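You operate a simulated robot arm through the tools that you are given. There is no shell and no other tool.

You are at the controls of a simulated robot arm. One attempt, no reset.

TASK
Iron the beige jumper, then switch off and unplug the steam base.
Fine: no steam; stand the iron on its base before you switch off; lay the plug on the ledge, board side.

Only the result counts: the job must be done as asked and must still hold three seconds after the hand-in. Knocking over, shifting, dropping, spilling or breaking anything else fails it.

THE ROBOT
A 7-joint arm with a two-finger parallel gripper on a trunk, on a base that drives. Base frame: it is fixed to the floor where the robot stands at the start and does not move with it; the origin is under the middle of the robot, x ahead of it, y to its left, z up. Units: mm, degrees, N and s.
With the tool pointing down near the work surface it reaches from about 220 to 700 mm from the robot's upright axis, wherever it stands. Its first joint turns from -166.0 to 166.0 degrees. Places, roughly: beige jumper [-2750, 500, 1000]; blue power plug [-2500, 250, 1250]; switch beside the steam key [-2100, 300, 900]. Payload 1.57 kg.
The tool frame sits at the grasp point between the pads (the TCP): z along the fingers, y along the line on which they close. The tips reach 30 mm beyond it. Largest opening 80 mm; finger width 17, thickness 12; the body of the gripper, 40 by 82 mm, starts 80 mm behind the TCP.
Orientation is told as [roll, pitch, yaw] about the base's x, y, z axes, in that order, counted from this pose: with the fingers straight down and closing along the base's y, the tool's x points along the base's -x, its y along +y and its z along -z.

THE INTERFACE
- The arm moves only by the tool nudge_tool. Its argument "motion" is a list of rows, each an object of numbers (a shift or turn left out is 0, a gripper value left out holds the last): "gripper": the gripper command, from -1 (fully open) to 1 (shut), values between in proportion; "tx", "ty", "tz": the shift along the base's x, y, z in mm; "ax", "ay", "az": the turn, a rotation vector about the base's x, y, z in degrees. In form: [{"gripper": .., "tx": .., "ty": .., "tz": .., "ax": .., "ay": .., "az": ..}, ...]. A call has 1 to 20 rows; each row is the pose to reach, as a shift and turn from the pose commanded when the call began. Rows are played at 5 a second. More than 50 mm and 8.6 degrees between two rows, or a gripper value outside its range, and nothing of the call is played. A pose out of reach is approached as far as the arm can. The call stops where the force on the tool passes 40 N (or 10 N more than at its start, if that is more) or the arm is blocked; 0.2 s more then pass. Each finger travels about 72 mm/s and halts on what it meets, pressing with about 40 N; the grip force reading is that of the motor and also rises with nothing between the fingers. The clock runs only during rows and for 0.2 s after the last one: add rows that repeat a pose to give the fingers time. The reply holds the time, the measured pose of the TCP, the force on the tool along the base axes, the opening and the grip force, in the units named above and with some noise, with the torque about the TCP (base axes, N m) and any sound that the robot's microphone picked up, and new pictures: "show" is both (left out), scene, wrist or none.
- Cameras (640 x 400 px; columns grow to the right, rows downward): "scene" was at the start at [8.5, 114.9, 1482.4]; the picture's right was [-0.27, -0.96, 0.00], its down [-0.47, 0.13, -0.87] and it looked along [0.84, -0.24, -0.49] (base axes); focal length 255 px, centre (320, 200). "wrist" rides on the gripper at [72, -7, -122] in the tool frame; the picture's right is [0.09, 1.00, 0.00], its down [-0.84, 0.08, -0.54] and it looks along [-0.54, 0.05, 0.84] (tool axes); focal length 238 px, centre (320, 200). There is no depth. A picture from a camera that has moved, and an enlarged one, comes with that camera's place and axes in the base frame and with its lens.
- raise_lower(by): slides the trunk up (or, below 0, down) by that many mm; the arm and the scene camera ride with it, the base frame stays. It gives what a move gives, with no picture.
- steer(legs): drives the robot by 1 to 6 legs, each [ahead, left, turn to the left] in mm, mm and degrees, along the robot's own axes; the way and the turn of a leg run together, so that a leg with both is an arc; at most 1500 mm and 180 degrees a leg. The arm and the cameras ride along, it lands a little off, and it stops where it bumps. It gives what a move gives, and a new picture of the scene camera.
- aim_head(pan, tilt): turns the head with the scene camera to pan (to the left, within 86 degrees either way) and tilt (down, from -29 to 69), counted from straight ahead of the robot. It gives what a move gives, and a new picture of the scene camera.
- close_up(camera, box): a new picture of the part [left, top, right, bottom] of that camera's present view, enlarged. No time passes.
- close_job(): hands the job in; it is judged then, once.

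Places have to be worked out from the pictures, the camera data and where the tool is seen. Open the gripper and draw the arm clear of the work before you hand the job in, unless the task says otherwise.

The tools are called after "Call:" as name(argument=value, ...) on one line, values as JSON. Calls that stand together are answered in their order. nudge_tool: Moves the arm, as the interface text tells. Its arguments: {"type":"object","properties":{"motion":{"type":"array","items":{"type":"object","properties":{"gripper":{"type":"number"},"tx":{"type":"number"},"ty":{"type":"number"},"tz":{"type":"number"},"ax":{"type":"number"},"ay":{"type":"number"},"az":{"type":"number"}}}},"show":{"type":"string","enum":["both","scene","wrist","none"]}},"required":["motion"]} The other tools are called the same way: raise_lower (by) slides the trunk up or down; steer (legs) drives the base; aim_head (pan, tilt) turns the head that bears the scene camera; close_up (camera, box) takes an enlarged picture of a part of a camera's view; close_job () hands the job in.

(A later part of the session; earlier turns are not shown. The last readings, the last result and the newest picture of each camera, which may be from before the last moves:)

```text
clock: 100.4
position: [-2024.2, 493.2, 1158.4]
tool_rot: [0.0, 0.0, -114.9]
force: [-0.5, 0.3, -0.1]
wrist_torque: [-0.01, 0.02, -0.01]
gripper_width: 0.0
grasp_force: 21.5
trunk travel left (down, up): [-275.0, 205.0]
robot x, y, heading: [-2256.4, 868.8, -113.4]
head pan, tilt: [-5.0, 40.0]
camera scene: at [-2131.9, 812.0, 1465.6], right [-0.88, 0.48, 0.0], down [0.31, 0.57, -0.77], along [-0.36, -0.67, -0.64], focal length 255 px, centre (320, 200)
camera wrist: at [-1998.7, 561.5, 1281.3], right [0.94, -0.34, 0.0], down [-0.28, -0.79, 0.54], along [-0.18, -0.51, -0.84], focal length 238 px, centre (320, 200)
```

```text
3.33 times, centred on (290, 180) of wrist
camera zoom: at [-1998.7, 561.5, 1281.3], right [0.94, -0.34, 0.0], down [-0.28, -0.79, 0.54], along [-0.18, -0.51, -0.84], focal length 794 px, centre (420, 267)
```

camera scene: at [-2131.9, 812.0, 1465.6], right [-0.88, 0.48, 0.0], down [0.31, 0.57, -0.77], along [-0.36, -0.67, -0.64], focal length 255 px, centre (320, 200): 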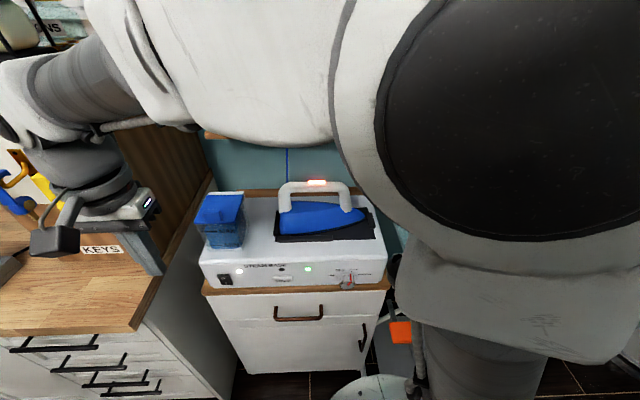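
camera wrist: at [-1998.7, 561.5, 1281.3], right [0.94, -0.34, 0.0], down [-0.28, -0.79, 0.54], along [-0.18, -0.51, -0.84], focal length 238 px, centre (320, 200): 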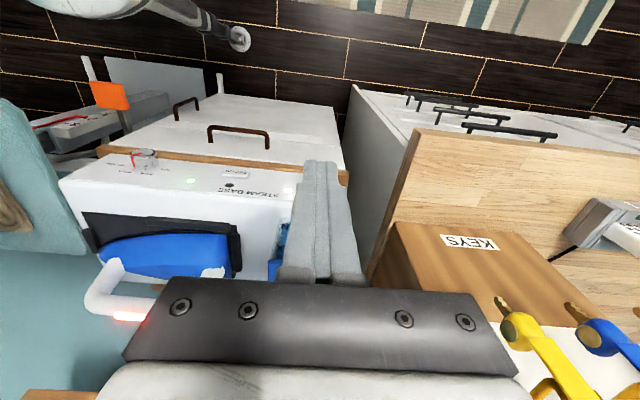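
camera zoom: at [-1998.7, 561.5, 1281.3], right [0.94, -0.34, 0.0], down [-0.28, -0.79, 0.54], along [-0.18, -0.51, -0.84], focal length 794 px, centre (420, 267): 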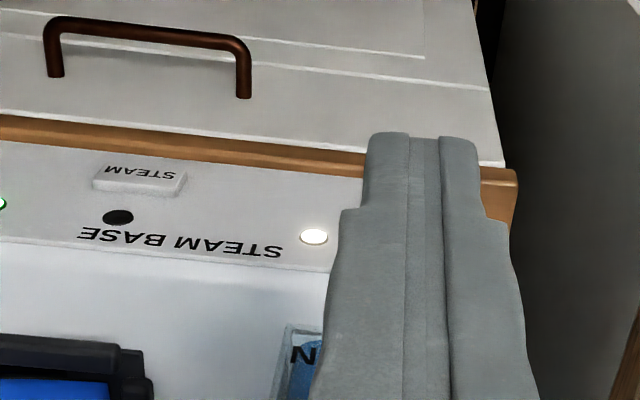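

I place the rocker's centre at about (-2091, 350, 859), the raised "O" half around z 872. I turn the closed gripper about the panel direction so that it points at the panel, while descending in front of it.

Call:
nudge_tool(motion=[{"tx": -3, "ty": -7, "tz": -20, "ax": -7.5, "ay": 3.5}, {"tx": -6, "ty": -14, "tz": -40, "ax": -15, "ay": 7}, {"tx": -9, "ty": -20, "tz": -60, "ax": -22.5, "ay": 10.5}, {"tx": -12, "ty": -27, "tz": -80, "ax": -30, "ay": 14}, {"tx": -15, "ty": -34, "tz": -100, "ax": -37.5, "ay": 17.5}, {"tx": -18, "ty": -40, "tz": -115, "ax": -45, "ay": 21}, {"tx": -21, "ty": -46, "tz": -130, "ax": -52.5, "ay": 24.5}, {"tx": -24, "ty": -52, "tz": -145, "ax": -60, "ay": 28}, {"tx": -27, "ty": -58, "tz": -160, "ax": -67.5, "ay": 31.5}, {"tx": -30, "ty": -64, "tz": -175, "ax": -75, "ay": 35}, {"tx": -33, "ty": -70, "tz": -190, "ax": -81.5, "ay": 38.1}, {"tx": -33, "ty": -70, "tz": -198, "ax": -81.5, "ay": 38.1}], show="both")

```text
clock: 103.0
position: [-2058.1, 424.3, 962.8]
tool_rot: [-139.0, -89.8, 24.1]
force: [0.0, 0.1, 0.0]
wrist_torque: [0.01, -0.01, 0.01]
gripper_width: 0.0
grasp_force: 21.1
trunk travel left (down, up): [-275.0, 205.0]
robot x, y, heading: [-2254.2, 870.7, -113.2]
head pan, tilt: [-5.0, 40.0]
camera scene: at [-2131.9, 812.0, 1465.6], right [-0.88, 0.48, 0.0], down [0.31, 0.57, -0.77], along [-0.36, -0.67, -0.64], focal length 255 px, centre (320, 200)
camera wrist: at [-2010.9, 537.1, 890.5], right [0.9, -0.42, -0.09], down [0.3, 0.46, 0.84], along [-0.31, -0.78, 0.54], focal length 238 px, centre (320, 200)
```

scene: 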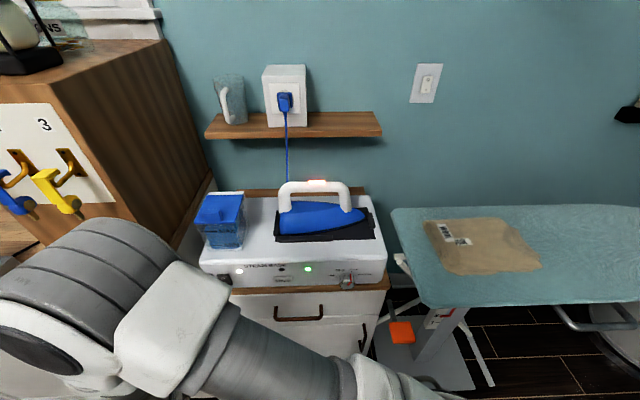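
wrist: 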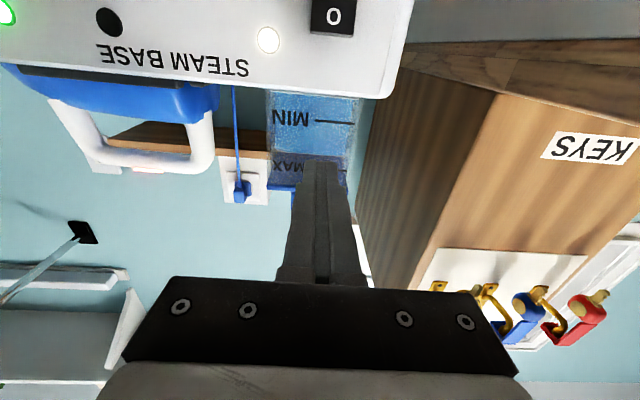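

The tool now points straight at the panel, and the wrist view puts the "O" mark at about (-2089, 354, 872). I lower 90 mm at this distance and check.

Call:
nudge_tool(motion=[{"tz": -20}, {"tz": -40}, {"tz": -60}, {"tz": -80, "tx": 1, "ty": -0.5}, {"tz": -90, "tx": 1.5, "ty": -0.7}, {"tz": -90, "tx": 1.5, "ty": -0.7}], show="both")

Call:
close_up(camera="scene", box=[170, 230, 330, 330])

```text
clock: 104.4
position: [-2056.2, 423.8, 869.8]
tool_rot: [-80.0, -89.9, -35.2]
force: [0.4, 0.1, -0.8]
wrist_torque: [-0.02, -0.01, -0.03]
gripper_width: 0.2
grasp_force: 21.2
trunk travel left (down, up): [-275.0, 205.0]
robot x, y, heading: [-2252.8, 866.5, -113.4]
head pan, tilt: [-5.0, 40.0]
camera scene: at [-2131.9, 812.0, 1465.6], right [-0.88, 0.48, 0.0], down [0.31, 0.57, -0.77], along [-0.36, -0.67, -0.64], focal length 255 px, centre (320, 200)
camera wrist: at [-2008.8, 536.3, 799.7], right [0.9, -0.42, -0.09], down [0.3, 0.46, 0.84], along [-0.31, -0.78, 0.54], focal length 238 px, centre (320, 200)
```

scene: 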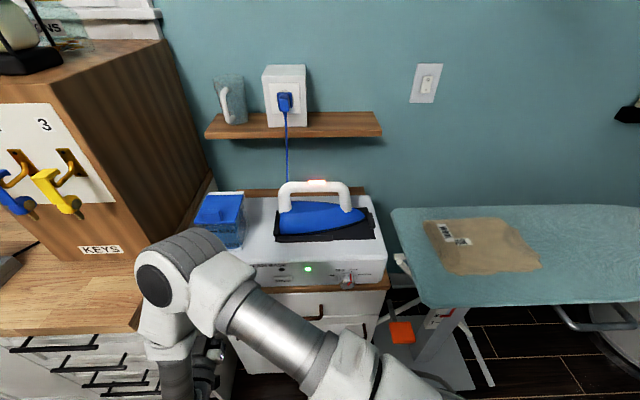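
wrist: 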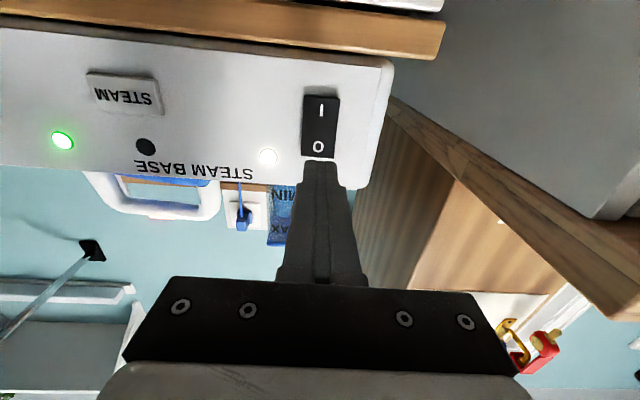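

```text
4.00 times, centred on (250, 280) of scene
camera zoom: at [-2131.9, 812.0, 1465.6], right [-0.88, 0.48, 0.0], down [0.31, 0.57, -0.77], along [-0.36, -0.67, -0.64], focal length 1021 px, centre (600, -120)
```

zoom: 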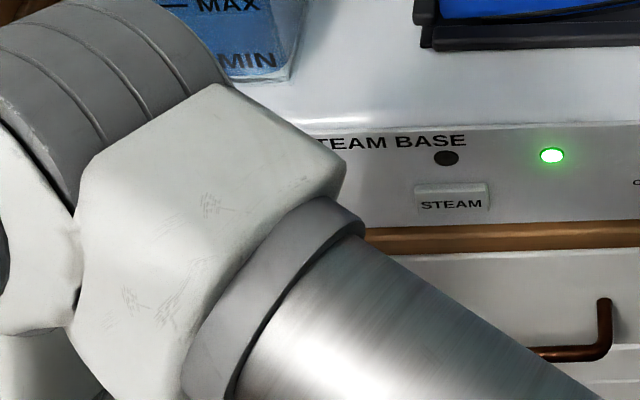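

The tool's axis meets the "O" mark precisely. I push forward towards it in small steps.

Call:
nudge_tool(motion=[{"tx": -4.2, "ty": -9.1}, {"tx": -8.5, "ty": -18.1}, {"tx": -12.7, "ty": -27.2}, {"tx": -16.9, "ty": -36.2}, {"tx": -19, "ty": -40.8}, {"tx": -21.2, "ty": -45.3}, {"tx": -22.8, "ty": -48.9}, {"tx": -24.1, "ty": -51.6}], show="wrist")

```text
clock: 106.1
position: [-2076.9, 377.3, 871.2]
tool_rot: [-60.2, -89.7, -54.7]
force: [0.6, 13.2, 8.6]
wrist_torque: [-0.06, 0.2, -0.2]
gripper_width: 0.3
grasp_force: 21.8
trunk travel left (down, up): [-275.0, 205.0]
robot x, y, heading: [-2251.2, 865.6, -113.3]
head pan, tilt: [-5.0, 40.0]
stopped in row 8: the force on the tool passed its limit at 45 N (the readings are from after the stop); the commanded pose is now the measured one
camera wrist: at [-2030.8, 490.9, 801.0], right [0.9, -0.42, -0.1], down [0.3, 0.46, 0.84], along [-0.31, -0.79, 0.54], focal length 238 px, centre (320, 200)
```

wrist: 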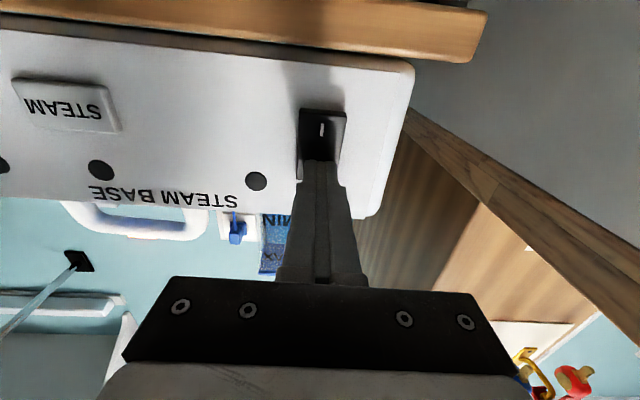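

The lamp has gone dark and the "I" half stands out: it is switched off. I back away and look at the whole scene.

Call:
nudge_tool(motion=[{"tx": 4.2, "ty": 9.1}, {"tx": 12.7, "ty": 27.2}, {"tx": 21, "ty": 45}, {"tx": 27.5, "ty": 58.9}, {"tx": 27.5, "ty": 58.9, "tz": 45}, {"tx": 27.5, "ty": 58.9, "tz": 90}, {"tx": 27.5, "ty": 58.9, "tz": 130}], show="both")

Call:
close_up(camera="scene", box=[190, 180, 400, 310])

Call:
close_up(camera="scene", box=[195, 50, 395, 170])

```text
clock: 107.7
position: [-2052.1, 434.1, 997.7]
tool_rot: [-44.6, -89.5, -70.3]
force: [0.3, 0.1, 0.4]
wrist_torque: [-0.05, 0.02, -0.02]
gripper_width: 0.2
grasp_force: 21.6
trunk travel left (down, up): [-275.0, 205.0]
robot x, y, heading: [-2250.2, 867.0, -113.2]
head pan, tilt: [-5.0, 40.0]
camera scene: at [-2131.7, 812.7, 1465.5], right [-0.88, 0.47, 0.0], down [0.31, 0.57, -0.77], along [-0.36, -0.67, -0.64], focal length 255 px, centre (320, 200)
camera wrist: at [-2006.0, 546.8, 927.3], right [0.9, -0.42, -0.1], down [0.3, 0.45, 0.84], along [-0.31, -0.79, 0.53], focal length 238 px, centre (320, 200)
```

scene: 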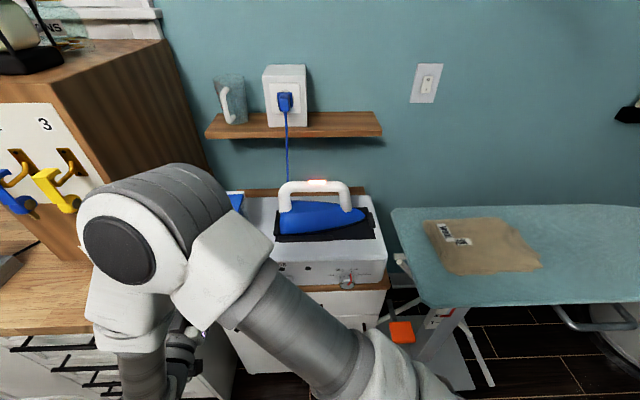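
wrist: 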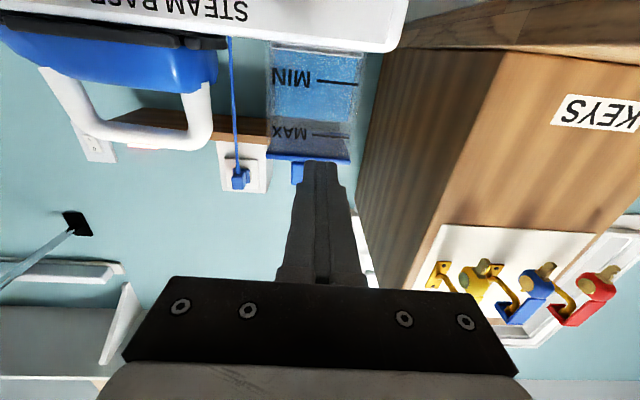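

```text
3.05 times, centred on (295, 245) of scene
camera zoom: at [-2131.7, 812.7, 1465.5], right [-0.88, 0.47, 0.0], down [0.31, 0.57, -0.77], along [-0.36, -0.67, -0.64], focal length 778 px, centre (396, 63)
```

zoom: 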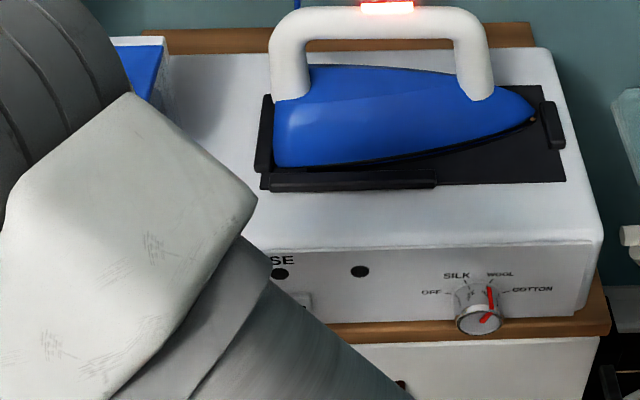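

```text
3.20 times, centred on (295, 110) of scene
camera zoom: at [-2131.7, 812.7, 1465.5], right [-0.88, 0.47, 0.0], down [0.31, 0.57, -0.77], along [-0.36, -0.67, -0.64], focal length 817 px, centre (400, 488)
```

zoom: 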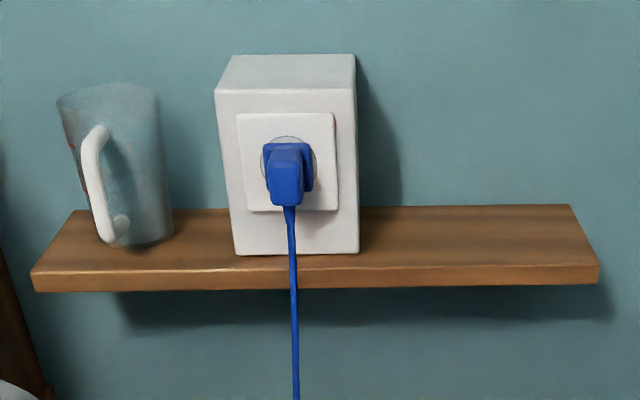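

All base lamps are off and the iron sits in its rest. Triangulating again puts the plug's front at about (-2381, 142, 1220). I raise the tool to that height, open it half and move in front of the plug with a stand-off.

Call:
nudge_tool(motion=[{"tz": 45}, {"tz": 90}, {"tz": 135}, {"tz": 180}, {"tz": 222}, {"tx": -40, "ty": 5, "tz": 222, "gripper": -0.25}, {"tx": -80, "ty": 0, "tz": 222, "gripper": -0.25}, {"tx": -115, "ty": -20, "tz": 222, "gripper": -0.25}, {"tx": -145, "ty": -50, "tz": 222, "gripper": -0.25}, {"tx": -175, "ty": -80, "tz": 222, "gripper": -0.25}, {"tx": -200, "ty": -110, "tz": 222, "gripper": -0.25}, {"tx": -225, "ty": -135, "tz": 222, "gripper": -0.25}, {"tx": -250, "ty": -155, "tz": 222, "gripper": -0.25}, {"tx": -267, "ty": -170, "tz": 222, "gripper": -0.25}, {"tx": -267, "ty": -170, "tz": 222, "gripper": -0.25}], show="both")

```text
clock: 110.9
position: [-2317.4, 264.2, 1221.8]
tool_rot: [-40.2, -89.6, -74.5]
force: [0.4, -1.2, 0.1]
wrist_torque: [0.01, -0.01, 0.03]
gripper_width: 50.2
grasp_force: 0.1
trunk travel left (down, up): [-275.0, 205.0]
robot x, y, heading: [-2255.1, 871.2, -113.4]
head pan, tilt: [-5.0, 40.0]
camera scene: at [-2131.8, 812.7, 1465.6], right [-0.88, 0.47, 0.0], down [0.31, 0.57, -0.77], along [-0.36, -0.67, -0.64], focal length 255 px, centre (320, 200)
camera wrist: at [-2270.3, 378.2, 1151.1], right [0.9, -0.42, -0.1], down [0.3, 0.45, 0.84], along [-0.31, -0.79, 0.53], focal length 238 px, centre (320, 200)
```

scene: 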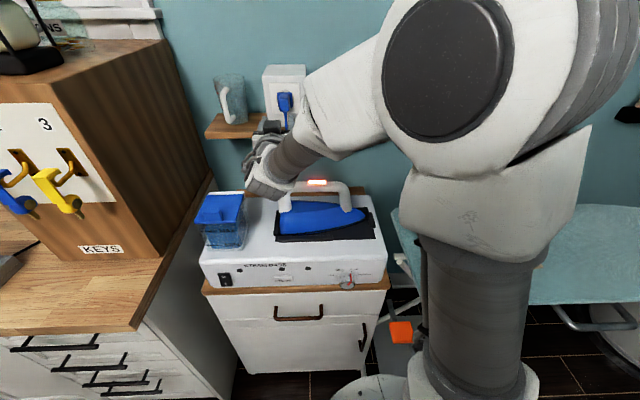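
wrist: 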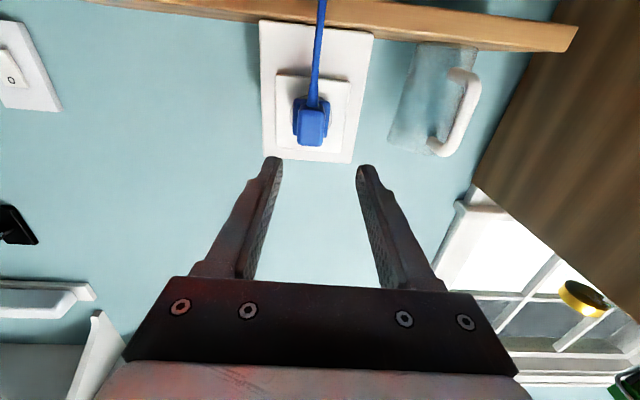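

The plug is 9 mm towards the board from the tool axis and at the right height. I correct sideways and advance about 100 mm, then look again.

Call:
nudge_tool(motion=[{"tx": -8.2, "ty": 3.8}, {"tx": -20, "ty": -23}, {"tx": -33, "ty": -50}, {"tx": -44, "ty": -73}, {"tx": -52.2, "ty": -90.4}, {"tx": -52.2, "ty": -90.4}], show="both")

Call:
close_up(camera="wrist", box=[220, 60, 420, 200])

```text
clock: 112.3
position: [-2367.4, 173.0, 1223.0]
tool_rot: [-42.8, -89.5, -72.0]
force: [0.2, 0.3, -0.3]
wrist_torque: [-0.01, 0.0, 0.0]
gripper_width: 50.1
grasp_force: 0.0
trunk travel left (down, up): [-275.0, 205.0]
robot x, y, heading: [-2255.6, 870.4, -113.2]
head pan, tilt: [-5.0, 40.0]
camera scene: at [-2131.8, 812.7, 1465.6], right [-0.88, 0.47, 0.0], down [0.31, 0.57, -0.77], along [-0.36, -0.67, -0.64], focal length 255 px, centre (320, 200)
camera wrist: at [-2322.1, 286.8, 1152.2], right [0.9, -0.42, -0.1], down [0.3, 0.45, 0.84], along [-0.31, -0.79, 0.53], focal length 238 px, centre (320, 200)
```

scene: 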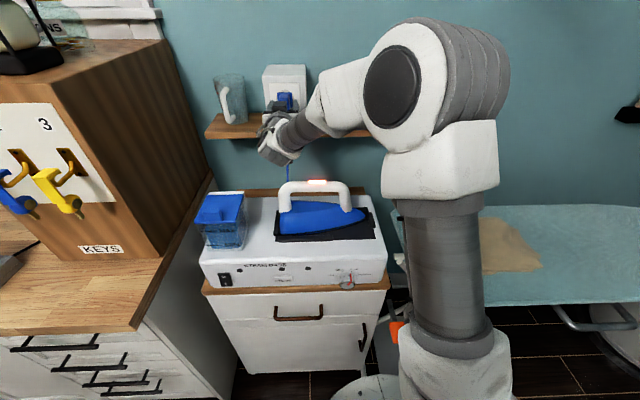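
wrist: 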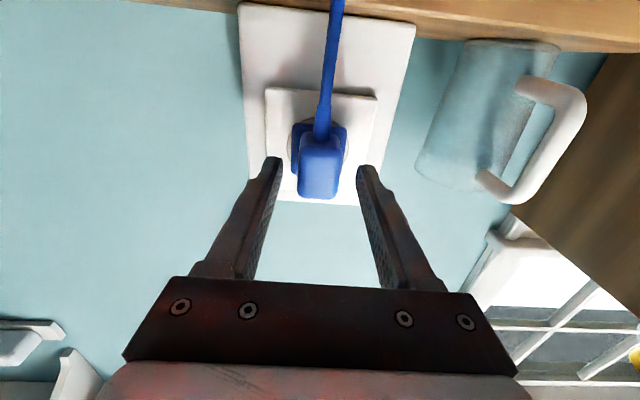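

```text
2.86 times, centred on (320, 130) of wrist
camera zoom: at [-2322.1, 286.8, 1152.2], right [0.9, -0.42, -0.1], down [0.3, 0.45, 0.84], along [-0.31, -0.79, 0.53], focal length 681 px, centre (320, 400)
```

zoom: 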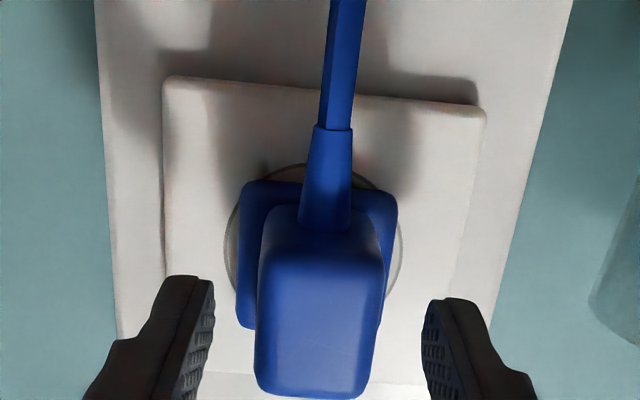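

Well aligned: the plug body (about 29 mm wide) is centred between the fingers. I advance 24 mm more, raise 2 mm and close on it.

Call:
nudge_tool(motion=[{"tx": -4.2, "ty": -9.1, "tz": 2}, {"tx": -8.5, "ty": -18.1, "tz": 2}, {"tx": -10.2, "ty": -21.7, "tz": 2}, {"tx": -10.2, "ty": -21.7, "tz": 2}, {"tx": -10.2, "ty": -21.7, "tz": 2, "gripper": 0.2}, {"tx": -10.2, "ty": -21.7, "tz": 2, "gripper": 1}, {"tx": -10.2, "ty": -21.7, "tz": 2, "gripper": 1}, {"tx": -10.2, "ty": -21.7, "tz": 2, "gripper": 1}, {"tx": -10.2, "ty": -21.7, "tz": 2, "gripper": 1}], show="both")

Call:
close_up(camera="wrist", box=[220, 60, 420, 220])

```text
clock: 114.3
position: [-2380.5, 153.0, 1224.2]
tool_rot: [-40.8, -89.6, -74.2]
force: [-3.7, 0.0, 0.5]
wrist_torque: [-0.09, -0.09, -0.16]
gripper_width: 40.9
grasp_force: 40.1
trunk travel left (down, up): [-275.0, 205.0]
robot x, y, heading: [-2253.6, 871.3, -113.5]
head pan, tilt: [-5.0, 40.0]
camera scene: at [-2132.1, 812.9, 1465.6], right [-0.88, 0.48, 0.0], down [0.31, 0.57, -0.77], along [-0.36, -0.67, -0.64], focal length 255 px, centre (320, 200)
camera wrist: at [-2333.2, 266.4, 1154.4], right [0.9, -0.42, -0.1], down [0.3, 0.45, 0.84], along [-0.31, -0.79, 0.54], focal length 238 px, centre (320, 200)
```

scene: 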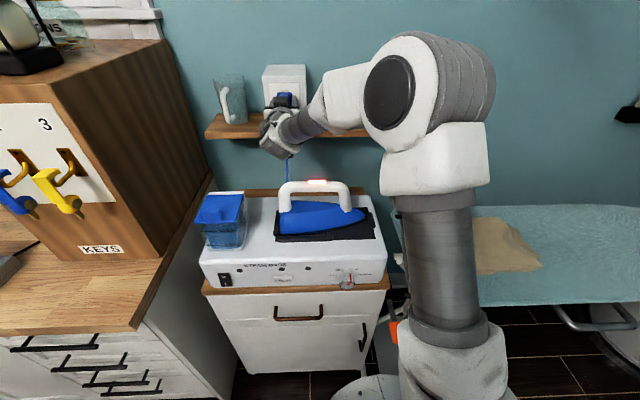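
wrist: 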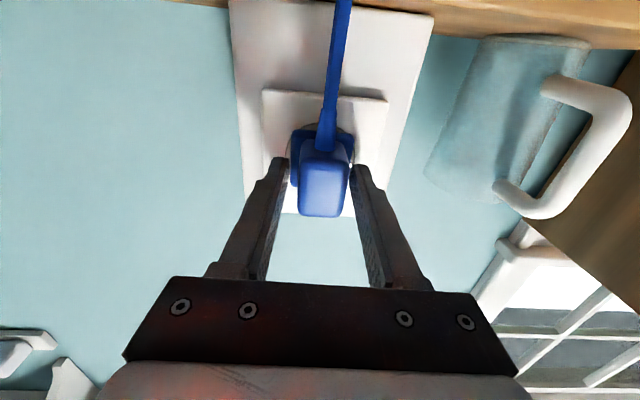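

```text
2.50 times, centred on (320, 140) of wrist
camera zoom: at [-2333.2, 266.4, 1154.4], right [0.9, -0.42, -0.1], down [0.3, 0.45, 0.84], along [-0.31, -0.79, 0.54], focal length 596 px, centre (320, 350)
```

zoom: 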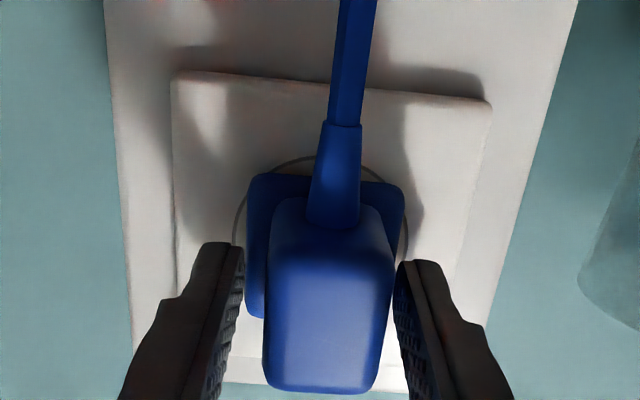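

The fingers closed on the plug's wider flange (41 mm). I open, draw back 7 mm and close again on the narrower body for a firmer hold.

Call:
nudge_tool(motion=[{"gripper": -0.25}, {"gripper": -0.25}, {"tx": 3, "ty": 6.3, "gripper": -0.25}, {"tx": 3, "ty": 6.3, "gripper": -0.25}, {"tx": 3, "ty": 6.3, "gripper": 1}, {"tx": 3, "ty": 6.3, "gripper": 1}, {"tx": 3, "ty": 6.3, "gripper": 1}, {"tx": 3, "ty": 6.3, "gripper": 1}], show="wrist")

Call:
close_up(camera="wrist", box=[220, 60, 420, 220])

```text
clock: 116.1
position: [-2374.9, 159.7, 1225.1]
tool_rot: [-40.2, -89.5, -74.6]
force: [1.4, 2.3, -0.8]
wrist_torque: [-0.02, -0.05, -0.09]
gripper_width: 27.1
grasp_force: 37.6
trunk travel left (down, up): [-275.0, 205.0]
robot x, y, heading: [-2252.1, 866.3, -113.6]
head pan, tilt: [-5.0, 40.0]
heard: snap
camera wrist: at [-2329.1, 273.0, 1154.5], right [0.9, -0.42, -0.1], down [0.3, 0.45, 0.84], along [-0.31, -0.79, 0.53], focal length 238 px, centre (320, 200)
```

wrist: 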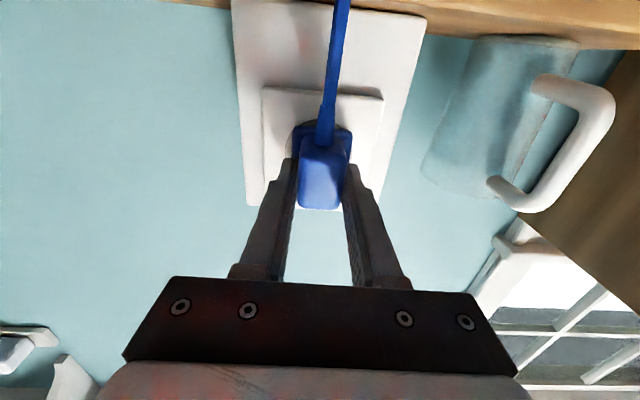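

```text
2.50 times, centred on (320, 140) of wrist
camera zoom: at [-2329.1, 273.0, 1154.5], right [0.9, -0.42, -0.1], down [0.3, 0.45, 0.84], along [-0.31, -0.79, 0.53], focal length 596 px, centre (320, 350)
```

zoom: 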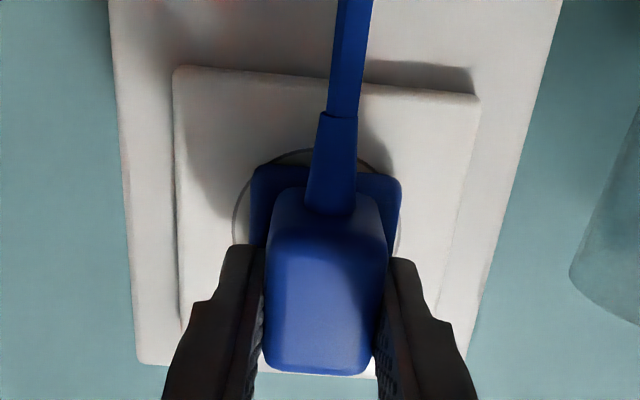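

I heard a snap; the body is now held (27 mm, 38 N). I pull the plug straight out, slowly.

Call:
nudge_tool(motion=[{"tx": 1.3, "ty": 2.7}, {"tx": 2.5, "ty": 5.4}, {"tx": 4.2, "ty": 9.1}, {"tx": 6.3, "ty": 13.6}, {"tx": 8.5, "ty": 18.1}, {"tx": 12.7, "ty": 27.2}, {"tx": 16.9, "ty": 36.2}, {"tx": 21.2, "ty": 45.3}, {"tx": 25.4, "ty": 54.4}, {"tx": 25.4, "ty": 54.4}], show="both")

Call:
close_up(camera="scene", box=[195, 50, 395, 210])

```text
clock: 118.3
position: [-2349.2, 213.2, 1224.2]
tool_rot: [-40.4, -89.7, -74.3]
force: [0.1, -0.4, 0.2]
wrist_torque: [0.01, 0.01, -0.01]
gripper_width: 27.2
grasp_force: 37.8
trunk travel left (down, up): [-275.0, 205.0]
robot x, y, heading: [-2251.0, 868.4, -113.2]
head pan, tilt: [-5.0, 40.0]
camera scene: at [-2131.7, 812.8, 1465.6], right [-0.88, 0.47, 0.0], down [0.31, 0.57, -0.77], along [-0.36, -0.67, -0.64], focal length 255 px, centre (320, 200)
camera wrist: at [-2304.1, 326.3, 1153.6], right [0.9, -0.42, -0.1], down [0.3, 0.45, 0.84], along [-0.31, -0.79, 0.53], focal length 238 px, centre (320, 200)
```

scene: 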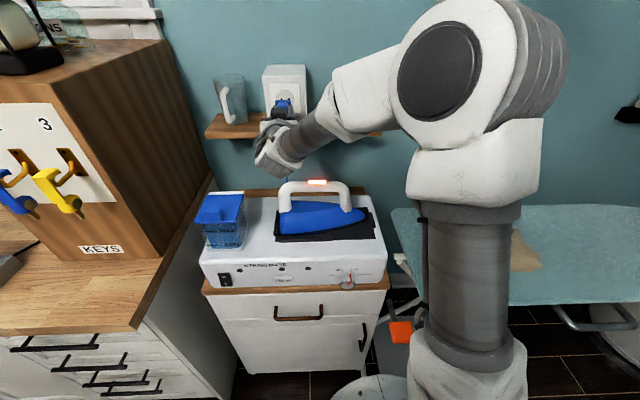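
wrist: 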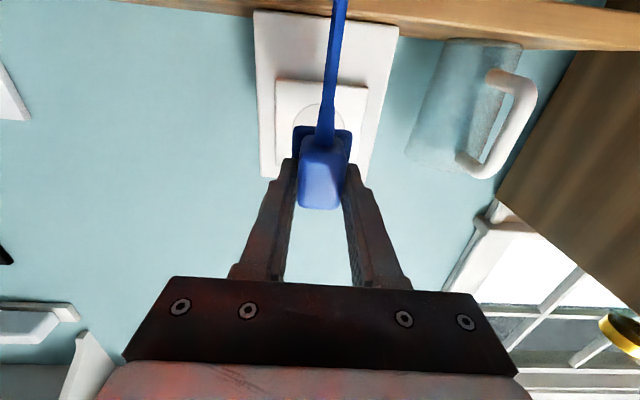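

```text
2.50 times, centred on (295, 130) of scene
camera zoom: at [-2131.7, 812.8, 1465.6], right [-0.88, 0.47, 0.0], down [0.31, 0.57, -0.77], along [-0.36, -0.67, -0.64], focal length 638 px, centre (382, 375)
```

zoom: 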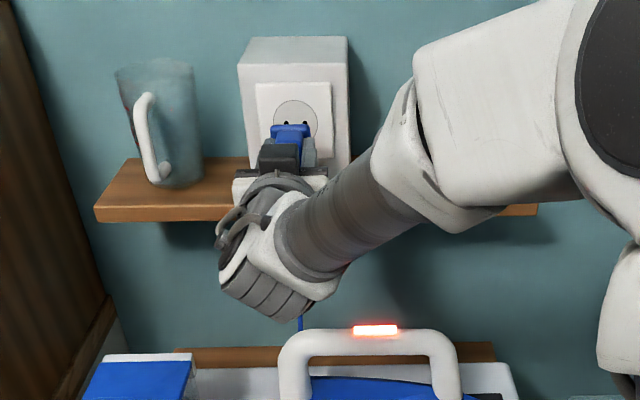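

The plug is out, the socket holes are visible. On the ledge's free board side (s about 2350, ledge top near z 1128) I will rest it on its pins and cord sleeve, so I move sideways past the box while pitching the tool 50° down.

Call:
nudge_tool(motion=[{"tx": -17, "ty": 8, "tz": 3, "ax": 6.5, "ay": -3.05}, {"tx": -34, "ty": 16, "tz": 6, "ax": 13, "ay": -6.1}, {"tx": -51, "ty": 24, "tz": 9, "ax": 19.5, "ay": -9.1}, {"tx": -68, "ty": 32, "tz": 12, "ax": 26, "ay": -12.1}, {"tx": -85, "ty": 40, "tz": 12, "ax": 32.5, "ay": -15.2}, {"tx": -102, "ty": 48, "tz": 12, "ax": 39, "ay": -18.2}, {"tx": -119, "ty": 55.5, "tz": 12, "ax": 45.3, "ay": -21.2}, {"tx": -119, "ty": 55.5, "tz": 12, "ax": 45.3, "ay": -21.2}], show="both")

Call:
close_up(camera="scene", box=[195, 50, 395, 210])

```text
clock: 120.1
position: [-2469.7, 267.0, 1234.7]
tool_rot: [0.0, -39.5, -114.8]
force: [-0.5, -0.1, 0.1]
wrist_torque: [0.02, 0.0, -0.03]
gripper_width: 26.9
grasp_force: 37.8
trunk travel left (down, up): [-275.0, 205.0]
robot x, y, heading: [-2254.3, 870.6, -113.3]
head pan, tilt: [-5.0, 40.0]
camera scene: at [-2131.9, 812.7, 1465.6], right [-0.88, 0.47, 0.0], down [0.31, 0.57, -0.77], along [-0.36, -0.67, -0.64], focal length 255 px, centre (320, 200)
camera wrist: at [-2419.7, 391.6, 1284.6], right [0.93, -0.35, -0.06], down [-0.06, -0.3, 0.95], along [-0.35, -0.89, -0.3], focal length 238 px, centre (320, 200)
```

scene: 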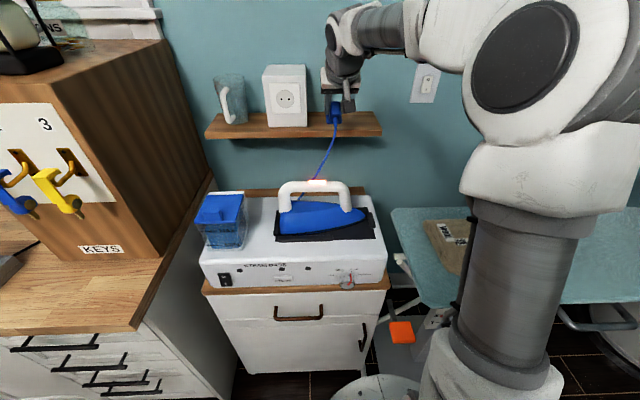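
wrist: 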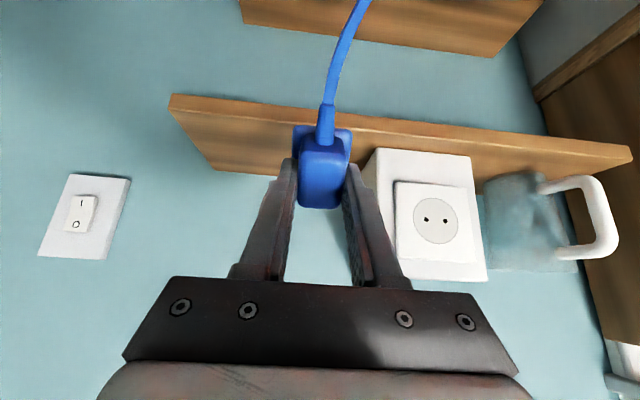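

```text
2.50 times, centred on (295, 130) of scene
camera zoom: at [-2131.9, 812.7, 1465.6], right [-0.88, 0.47, 0.0], down [0.31, 0.57, -0.77], along [-0.36, -0.67, -0.64], focal length 638 px, centre (382, 375)
```

zoom: 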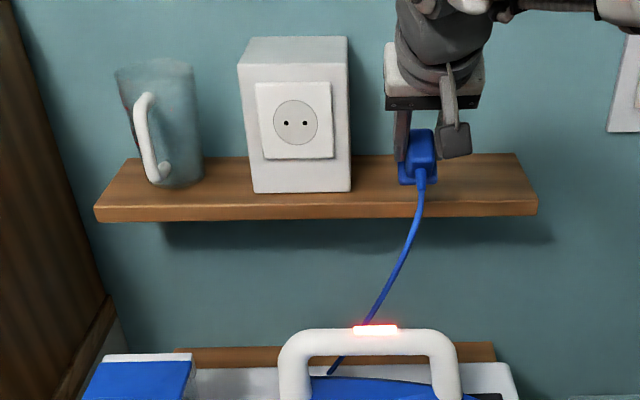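

The plug is held pitched over the free right part of the ledge with slack in the cord. I move it in over the ledge by 145 mm at this height.

Call:
nudge_tool(motion=[{"tx": -15, "ty": -33}, {"tx": -31, "ty": -66}, {"tx": -46, "ty": -99}, {"tx": -61.5, "ty": -131.5}, {"tx": -61.5, "ty": -131.5}], show="both")

Call:
close_up(camera="scene", box=[225, 50, 425, 210])

```text
clock: 121.3
position: [-2535.0, 136.6, 1233.9]
tool_rot: [-0.1, -39.6, -114.6]
force: [0.7, -0.1, -0.3]
wrist_torque: [0.03, 0.05, 0.01]
gripper_width: 26.9
grasp_force: 38.0
trunk travel left (down, up): [-275.0, 205.0]
robot x, y, heading: [-2251.6, 872.2, -113.4]
head pan, tilt: [-5.0, 40.0]
camera scene: at [-2131.9, 812.4, 1465.6], right [-0.88, 0.47, 0.0], down [0.31, 0.57, -0.77], along [-0.36, -0.67, -0.64], focal length 255 px, centre (320, 200)
camera wrist: at [-2484.0, 261.1, 1283.8], right [0.93, -0.35, -0.06], down [-0.05, -0.31, 0.95], along [-0.35, -0.89, -0.3], focal length 238 px, centre (320, 200)
```

scene: 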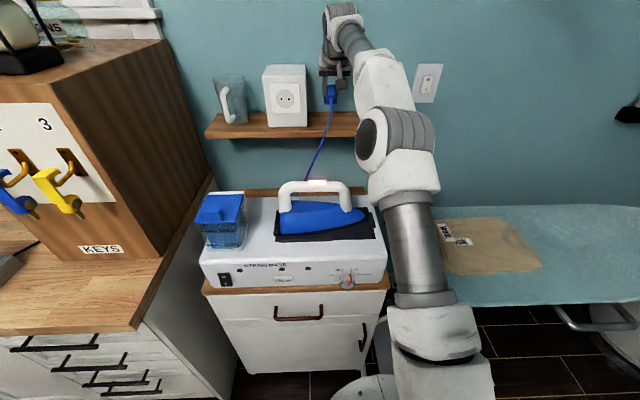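
wrist: 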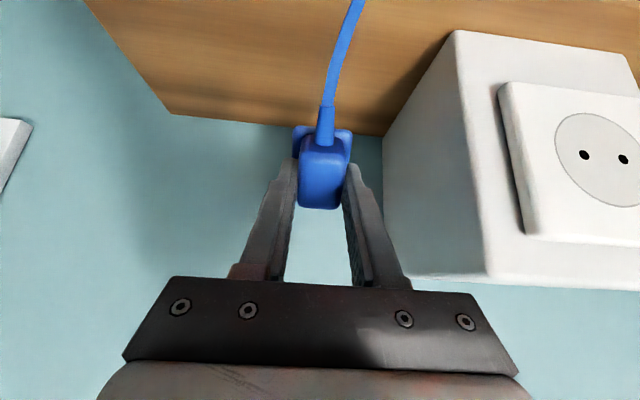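

```text
2.50 times, centred on (325, 130) of scene
camera zoom: at [-2131.9, 812.4, 1465.6], right [-0.88, 0.47, 0.0], down [0.31, 0.57, -0.77], along [-0.36, -0.67, -0.64], focal length 638 px, centre (308, 375)
```

zoom: 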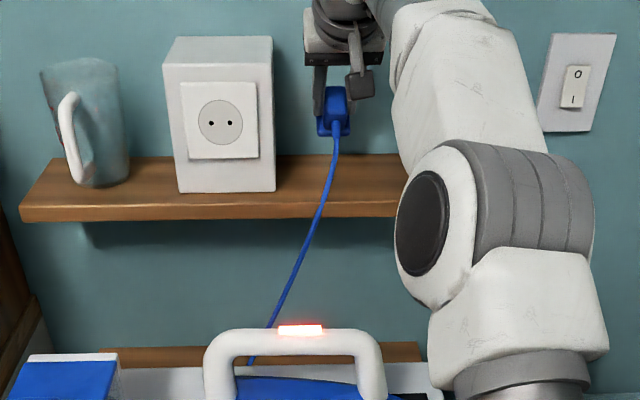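

The plug is above the ledge's middle, well clear of the box and the wall. I lower it in small steps until it touches.

Call:
nudge_tool(motion=[{"tz": -15}, {"tz": -30}, {"tz": -40}, {"tz": -46}, {"tz": -46}], show="both")

Call:
close_up(camera="scene", box=[265, 70, 385, 160])

```text
clock: 122.5
position: [-2532.0, 137.7, 1189.0]
tool_rot: [0.0, -39.7, -114.7]
force: [0.8, -0.3, 0.7]
wrist_torque: [0.0, 0.01, -0.02]
gripper_width: 27.0
grasp_force: 37.6
trunk travel left (down, up): [-275.0, 205.0]
robot x, y, heading: [-2254.5, 871.2, -113.5]
head pan, tilt: [-5.0, 40.0]
camera scene: at [-2131.8, 812.7, 1465.6], right [-0.88, 0.47, 0.0], down [0.31, 0.57, -0.77], along [-0.36, -0.67, -0.64], focal length 255 px, centre (320, 200)
camera wrist: at [-2482.0, 260.6, 1238.6], right [0.93, -0.35, -0.06], down [-0.05, -0.3, 0.95], along [-0.35, -0.89, -0.3], focal length 238 px, centre (320, 200)
```

scene: 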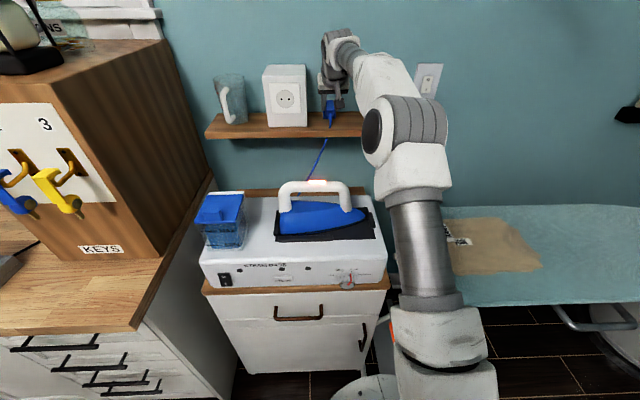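
wrist: 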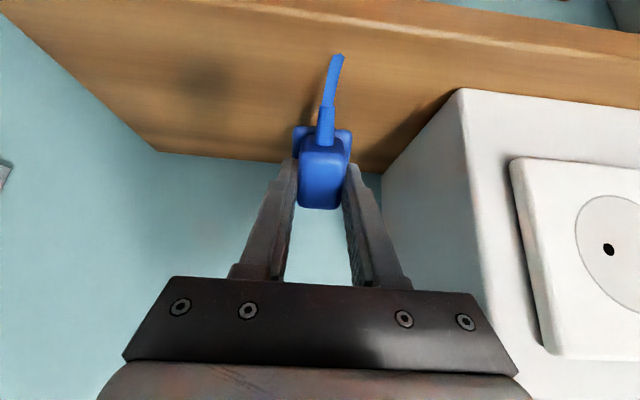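

```text
4.44 times, centred on (325, 115) of scene
camera zoom: at [-2131.8, 812.7, 1465.6], right [-0.88, 0.47, 0.0], down [0.31, 0.57, -0.77], along [-0.36, -0.67, -0.64], focal length 1134 px, centre (298, 578)
```

zoom: 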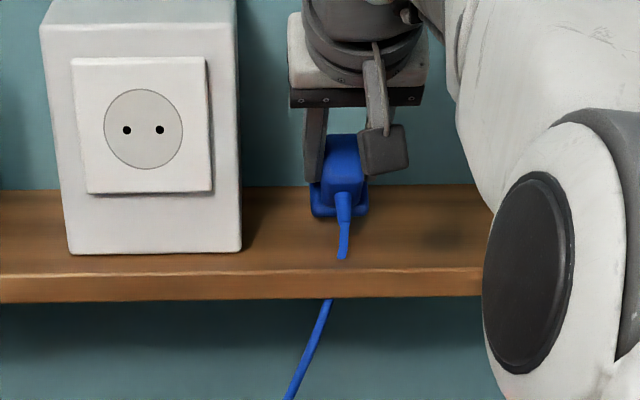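

No contact yet at z 1189; the cord is only drawn through the ledge without force. I lower on in 3 mm steps.

Call:
nudge_tool(motion=[{"tz": -3}, {"tz": -6}, {"tz": -9}, {"tz": -9}], show="wrist")

```text
clock: 123.5
position: [-2531.6, 138.7, 1184.2]
tool_rot: [0.0, -39.9, -114.7]
force: [-1.1, 0.3, 3.6]
wrist_torque: [-0.04, 0.08, -0.02]
gripper_width: 27.1
grasp_force: 37.5
trunk travel left (down, up): [-275.0, 205.0]
robot x, y, heading: [-2253.8, 871.3, -113.3]
head pan, tilt: [-5.0, 40.0]
camera wrist: at [-2480.9, 261.3, 1231.1], right [0.93, -0.35, -0.06], down [-0.05, -0.3, 0.95], along [-0.35, -0.89, -0.3], focal length 238 px, centre (320, 200)
```

wrist: 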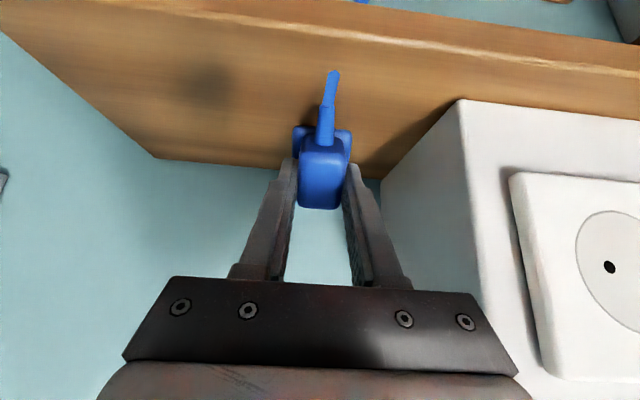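

It touches at z 1183 with about 4 N. I open the fingers partly, to 50 mm, and look before withdrawing.

Call:
nudge_tool(motion=[{"gripper": 0.1}, {"gripper": -0.05}, {"gripper": -0.25}, {"gripper": -0.25}, {"gripper": -0.25}, {"gripper": -0.25}], show="both")

Call:
close_up(camera="scene", box=[265, 70, 385, 160])

Call:
close_up(camera="wrist", box=[220, 40, 420, 220])

```text
clock: 124.9
position: [-2531.2, 136.8, 1182.3]
tool_rot: [0.0, -39.7, -114.7]
force: [0.6, 0.0, -0.3]
wrist_torque: [0.01, -0.01, -0.01]
gripper_width: 50.1
grasp_force: 0.0
trunk travel left (down, up): [-275.0, 205.0]
robot x, y, heading: [-2250.1, 873.9, -113.3]
head pan, tilt: [-5.0, 40.0]
camera scene: at [-2131.7, 812.8, 1465.6], right [-0.88, 0.47, 0.0], down [0.31, 0.57, -0.77], along [-0.36, -0.67, -0.64], focal length 255 px, centre (320, 200)
camera wrist: at [-2480.6, 261.0, 1230.1], right [0.93, -0.35, -0.06], down [-0.05, -0.3, 0.95], along [-0.35, -0.89, -0.3], focal length 238 px, centre (320, 200)
```

scene: 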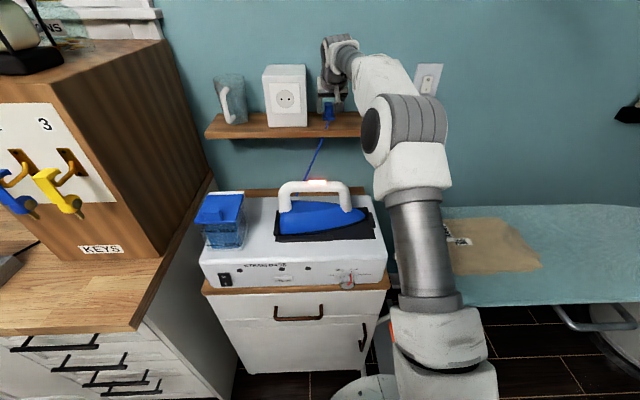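
wrist: 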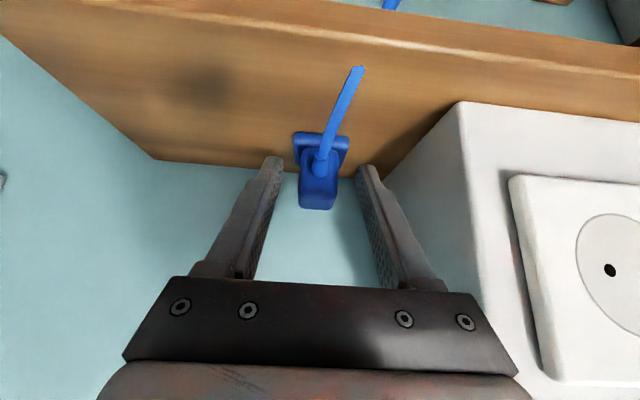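

```text
4.44 times, centred on (325, 115) of scene
camera zoom: at [-2131.7, 812.8, 1465.6], right [-0.88, 0.47, 0.0], down [0.31, 0.57, -0.77], along [-0.36, -0.67, -0.64], focal length 1134 px, centre (298, 578)
```

zoom: 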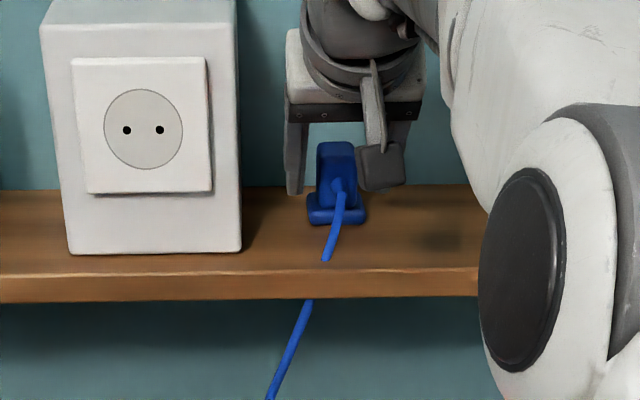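

```text
2.22 times, centred on (320, 130) of wrist
camera zoom: at [-2480.6, 261.0, 1230.1], right [0.93, -0.35, -0.06], down [-0.05, -0.3, 0.95], along [-0.35, -0.89, -0.3], focal length 530 px, centre (320, 356)
```

zoom: 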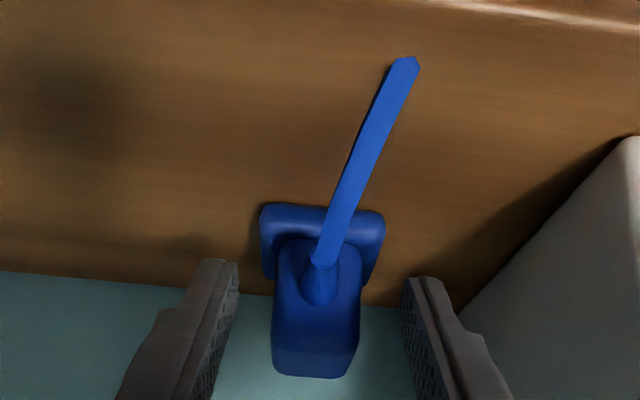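

The plug has settled with its flange flat on the ledge, on the board side of the socket box. I withdraw the open gripper along its own axis, up and away.

Call:
nudge_tool(motion=[{"tx": 3.3, "ty": 7, "tz": 9.5}, {"tx": 8, "ty": 17.3, "tz": 23}, {"tx": 16, "ty": 34.6, "tz": 46}, {"tx": 26.9, "ty": 57.6, "tz": 77}, {"tx": 45, "ty": 97, "tz": 95}, {"tx": 63, "ty": 135, "tz": 105}, {"tx": 80, "ty": 171, "tz": 105}], show="both")

Call:
close_up(camera="scene", box=[265, 70, 385, 160])

Call:
close_up(camera="wrist", box=[220, 40, 480, 220])

```text
clock: 126.5
position: [-2450.2, 309.8, 1285.6]
tool_rot: [0.1, -39.6, -114.7]
force: [-0.5, 0.0, -0.2]
wrist_torque: [0.04, 0.02, -0.02]
gripper_width: 50.0
grasp_force: 0.2
trunk travel left (down, up): [-275.0, 205.0]
robot x, y, heading: [-2252.4, 868.9, -113.4]
head pan, tilt: [-5.0, 40.0]
camera scene: at [-2131.8, 812.8, 1465.6], right [-0.88, 0.47, 0.0], down [0.31, 0.57, -0.77], along [-0.36, -0.67, -0.64], focal length 255 px, centre (320, 200)
camera wrist: at [-2398.9, 433.3, 1335.3], right [0.93, -0.35, -0.06], down [-0.05, -0.3, 0.95], along [-0.35, -0.89, -0.3], focal length 238 px, centre (320, 200)
```

scene: 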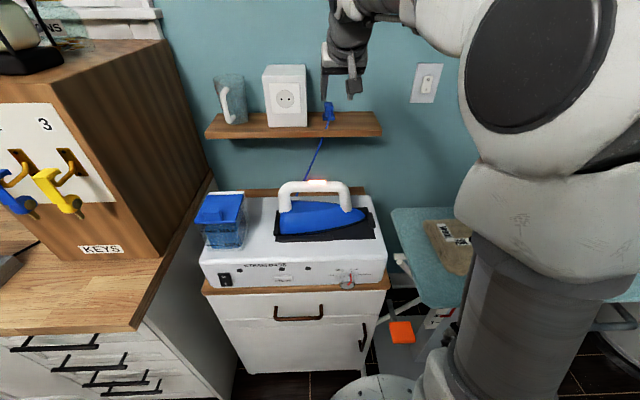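
wrist: 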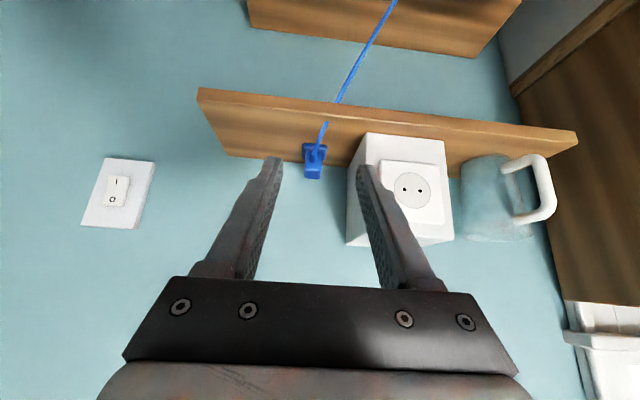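

```text
4.44 times, centred on (325, 115) of scene
camera zoom: at [-2131.8, 812.8, 1465.6], right [-0.88, 0.47, 0.0], down [0.31, 0.57, -0.77], along [-0.36, -0.67, -0.64], focal length 1134 px, centre (298, 578)
```

zoom: 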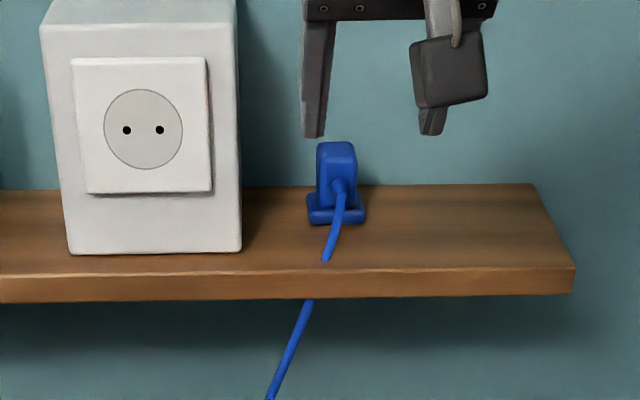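

```text
2.22 times, centred on (350, 130) of wrist
camera zoom: at [-2398.9, 433.3, 1335.3], right [0.93, -0.35, -0.06], down [-0.05, -0.3, 0.95], along [-0.35, -0.89, -0.3], focal length 530 px, centre (253, 356)
```

zoom: 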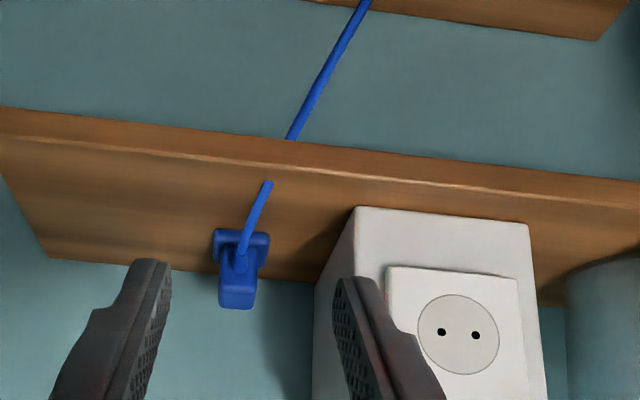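

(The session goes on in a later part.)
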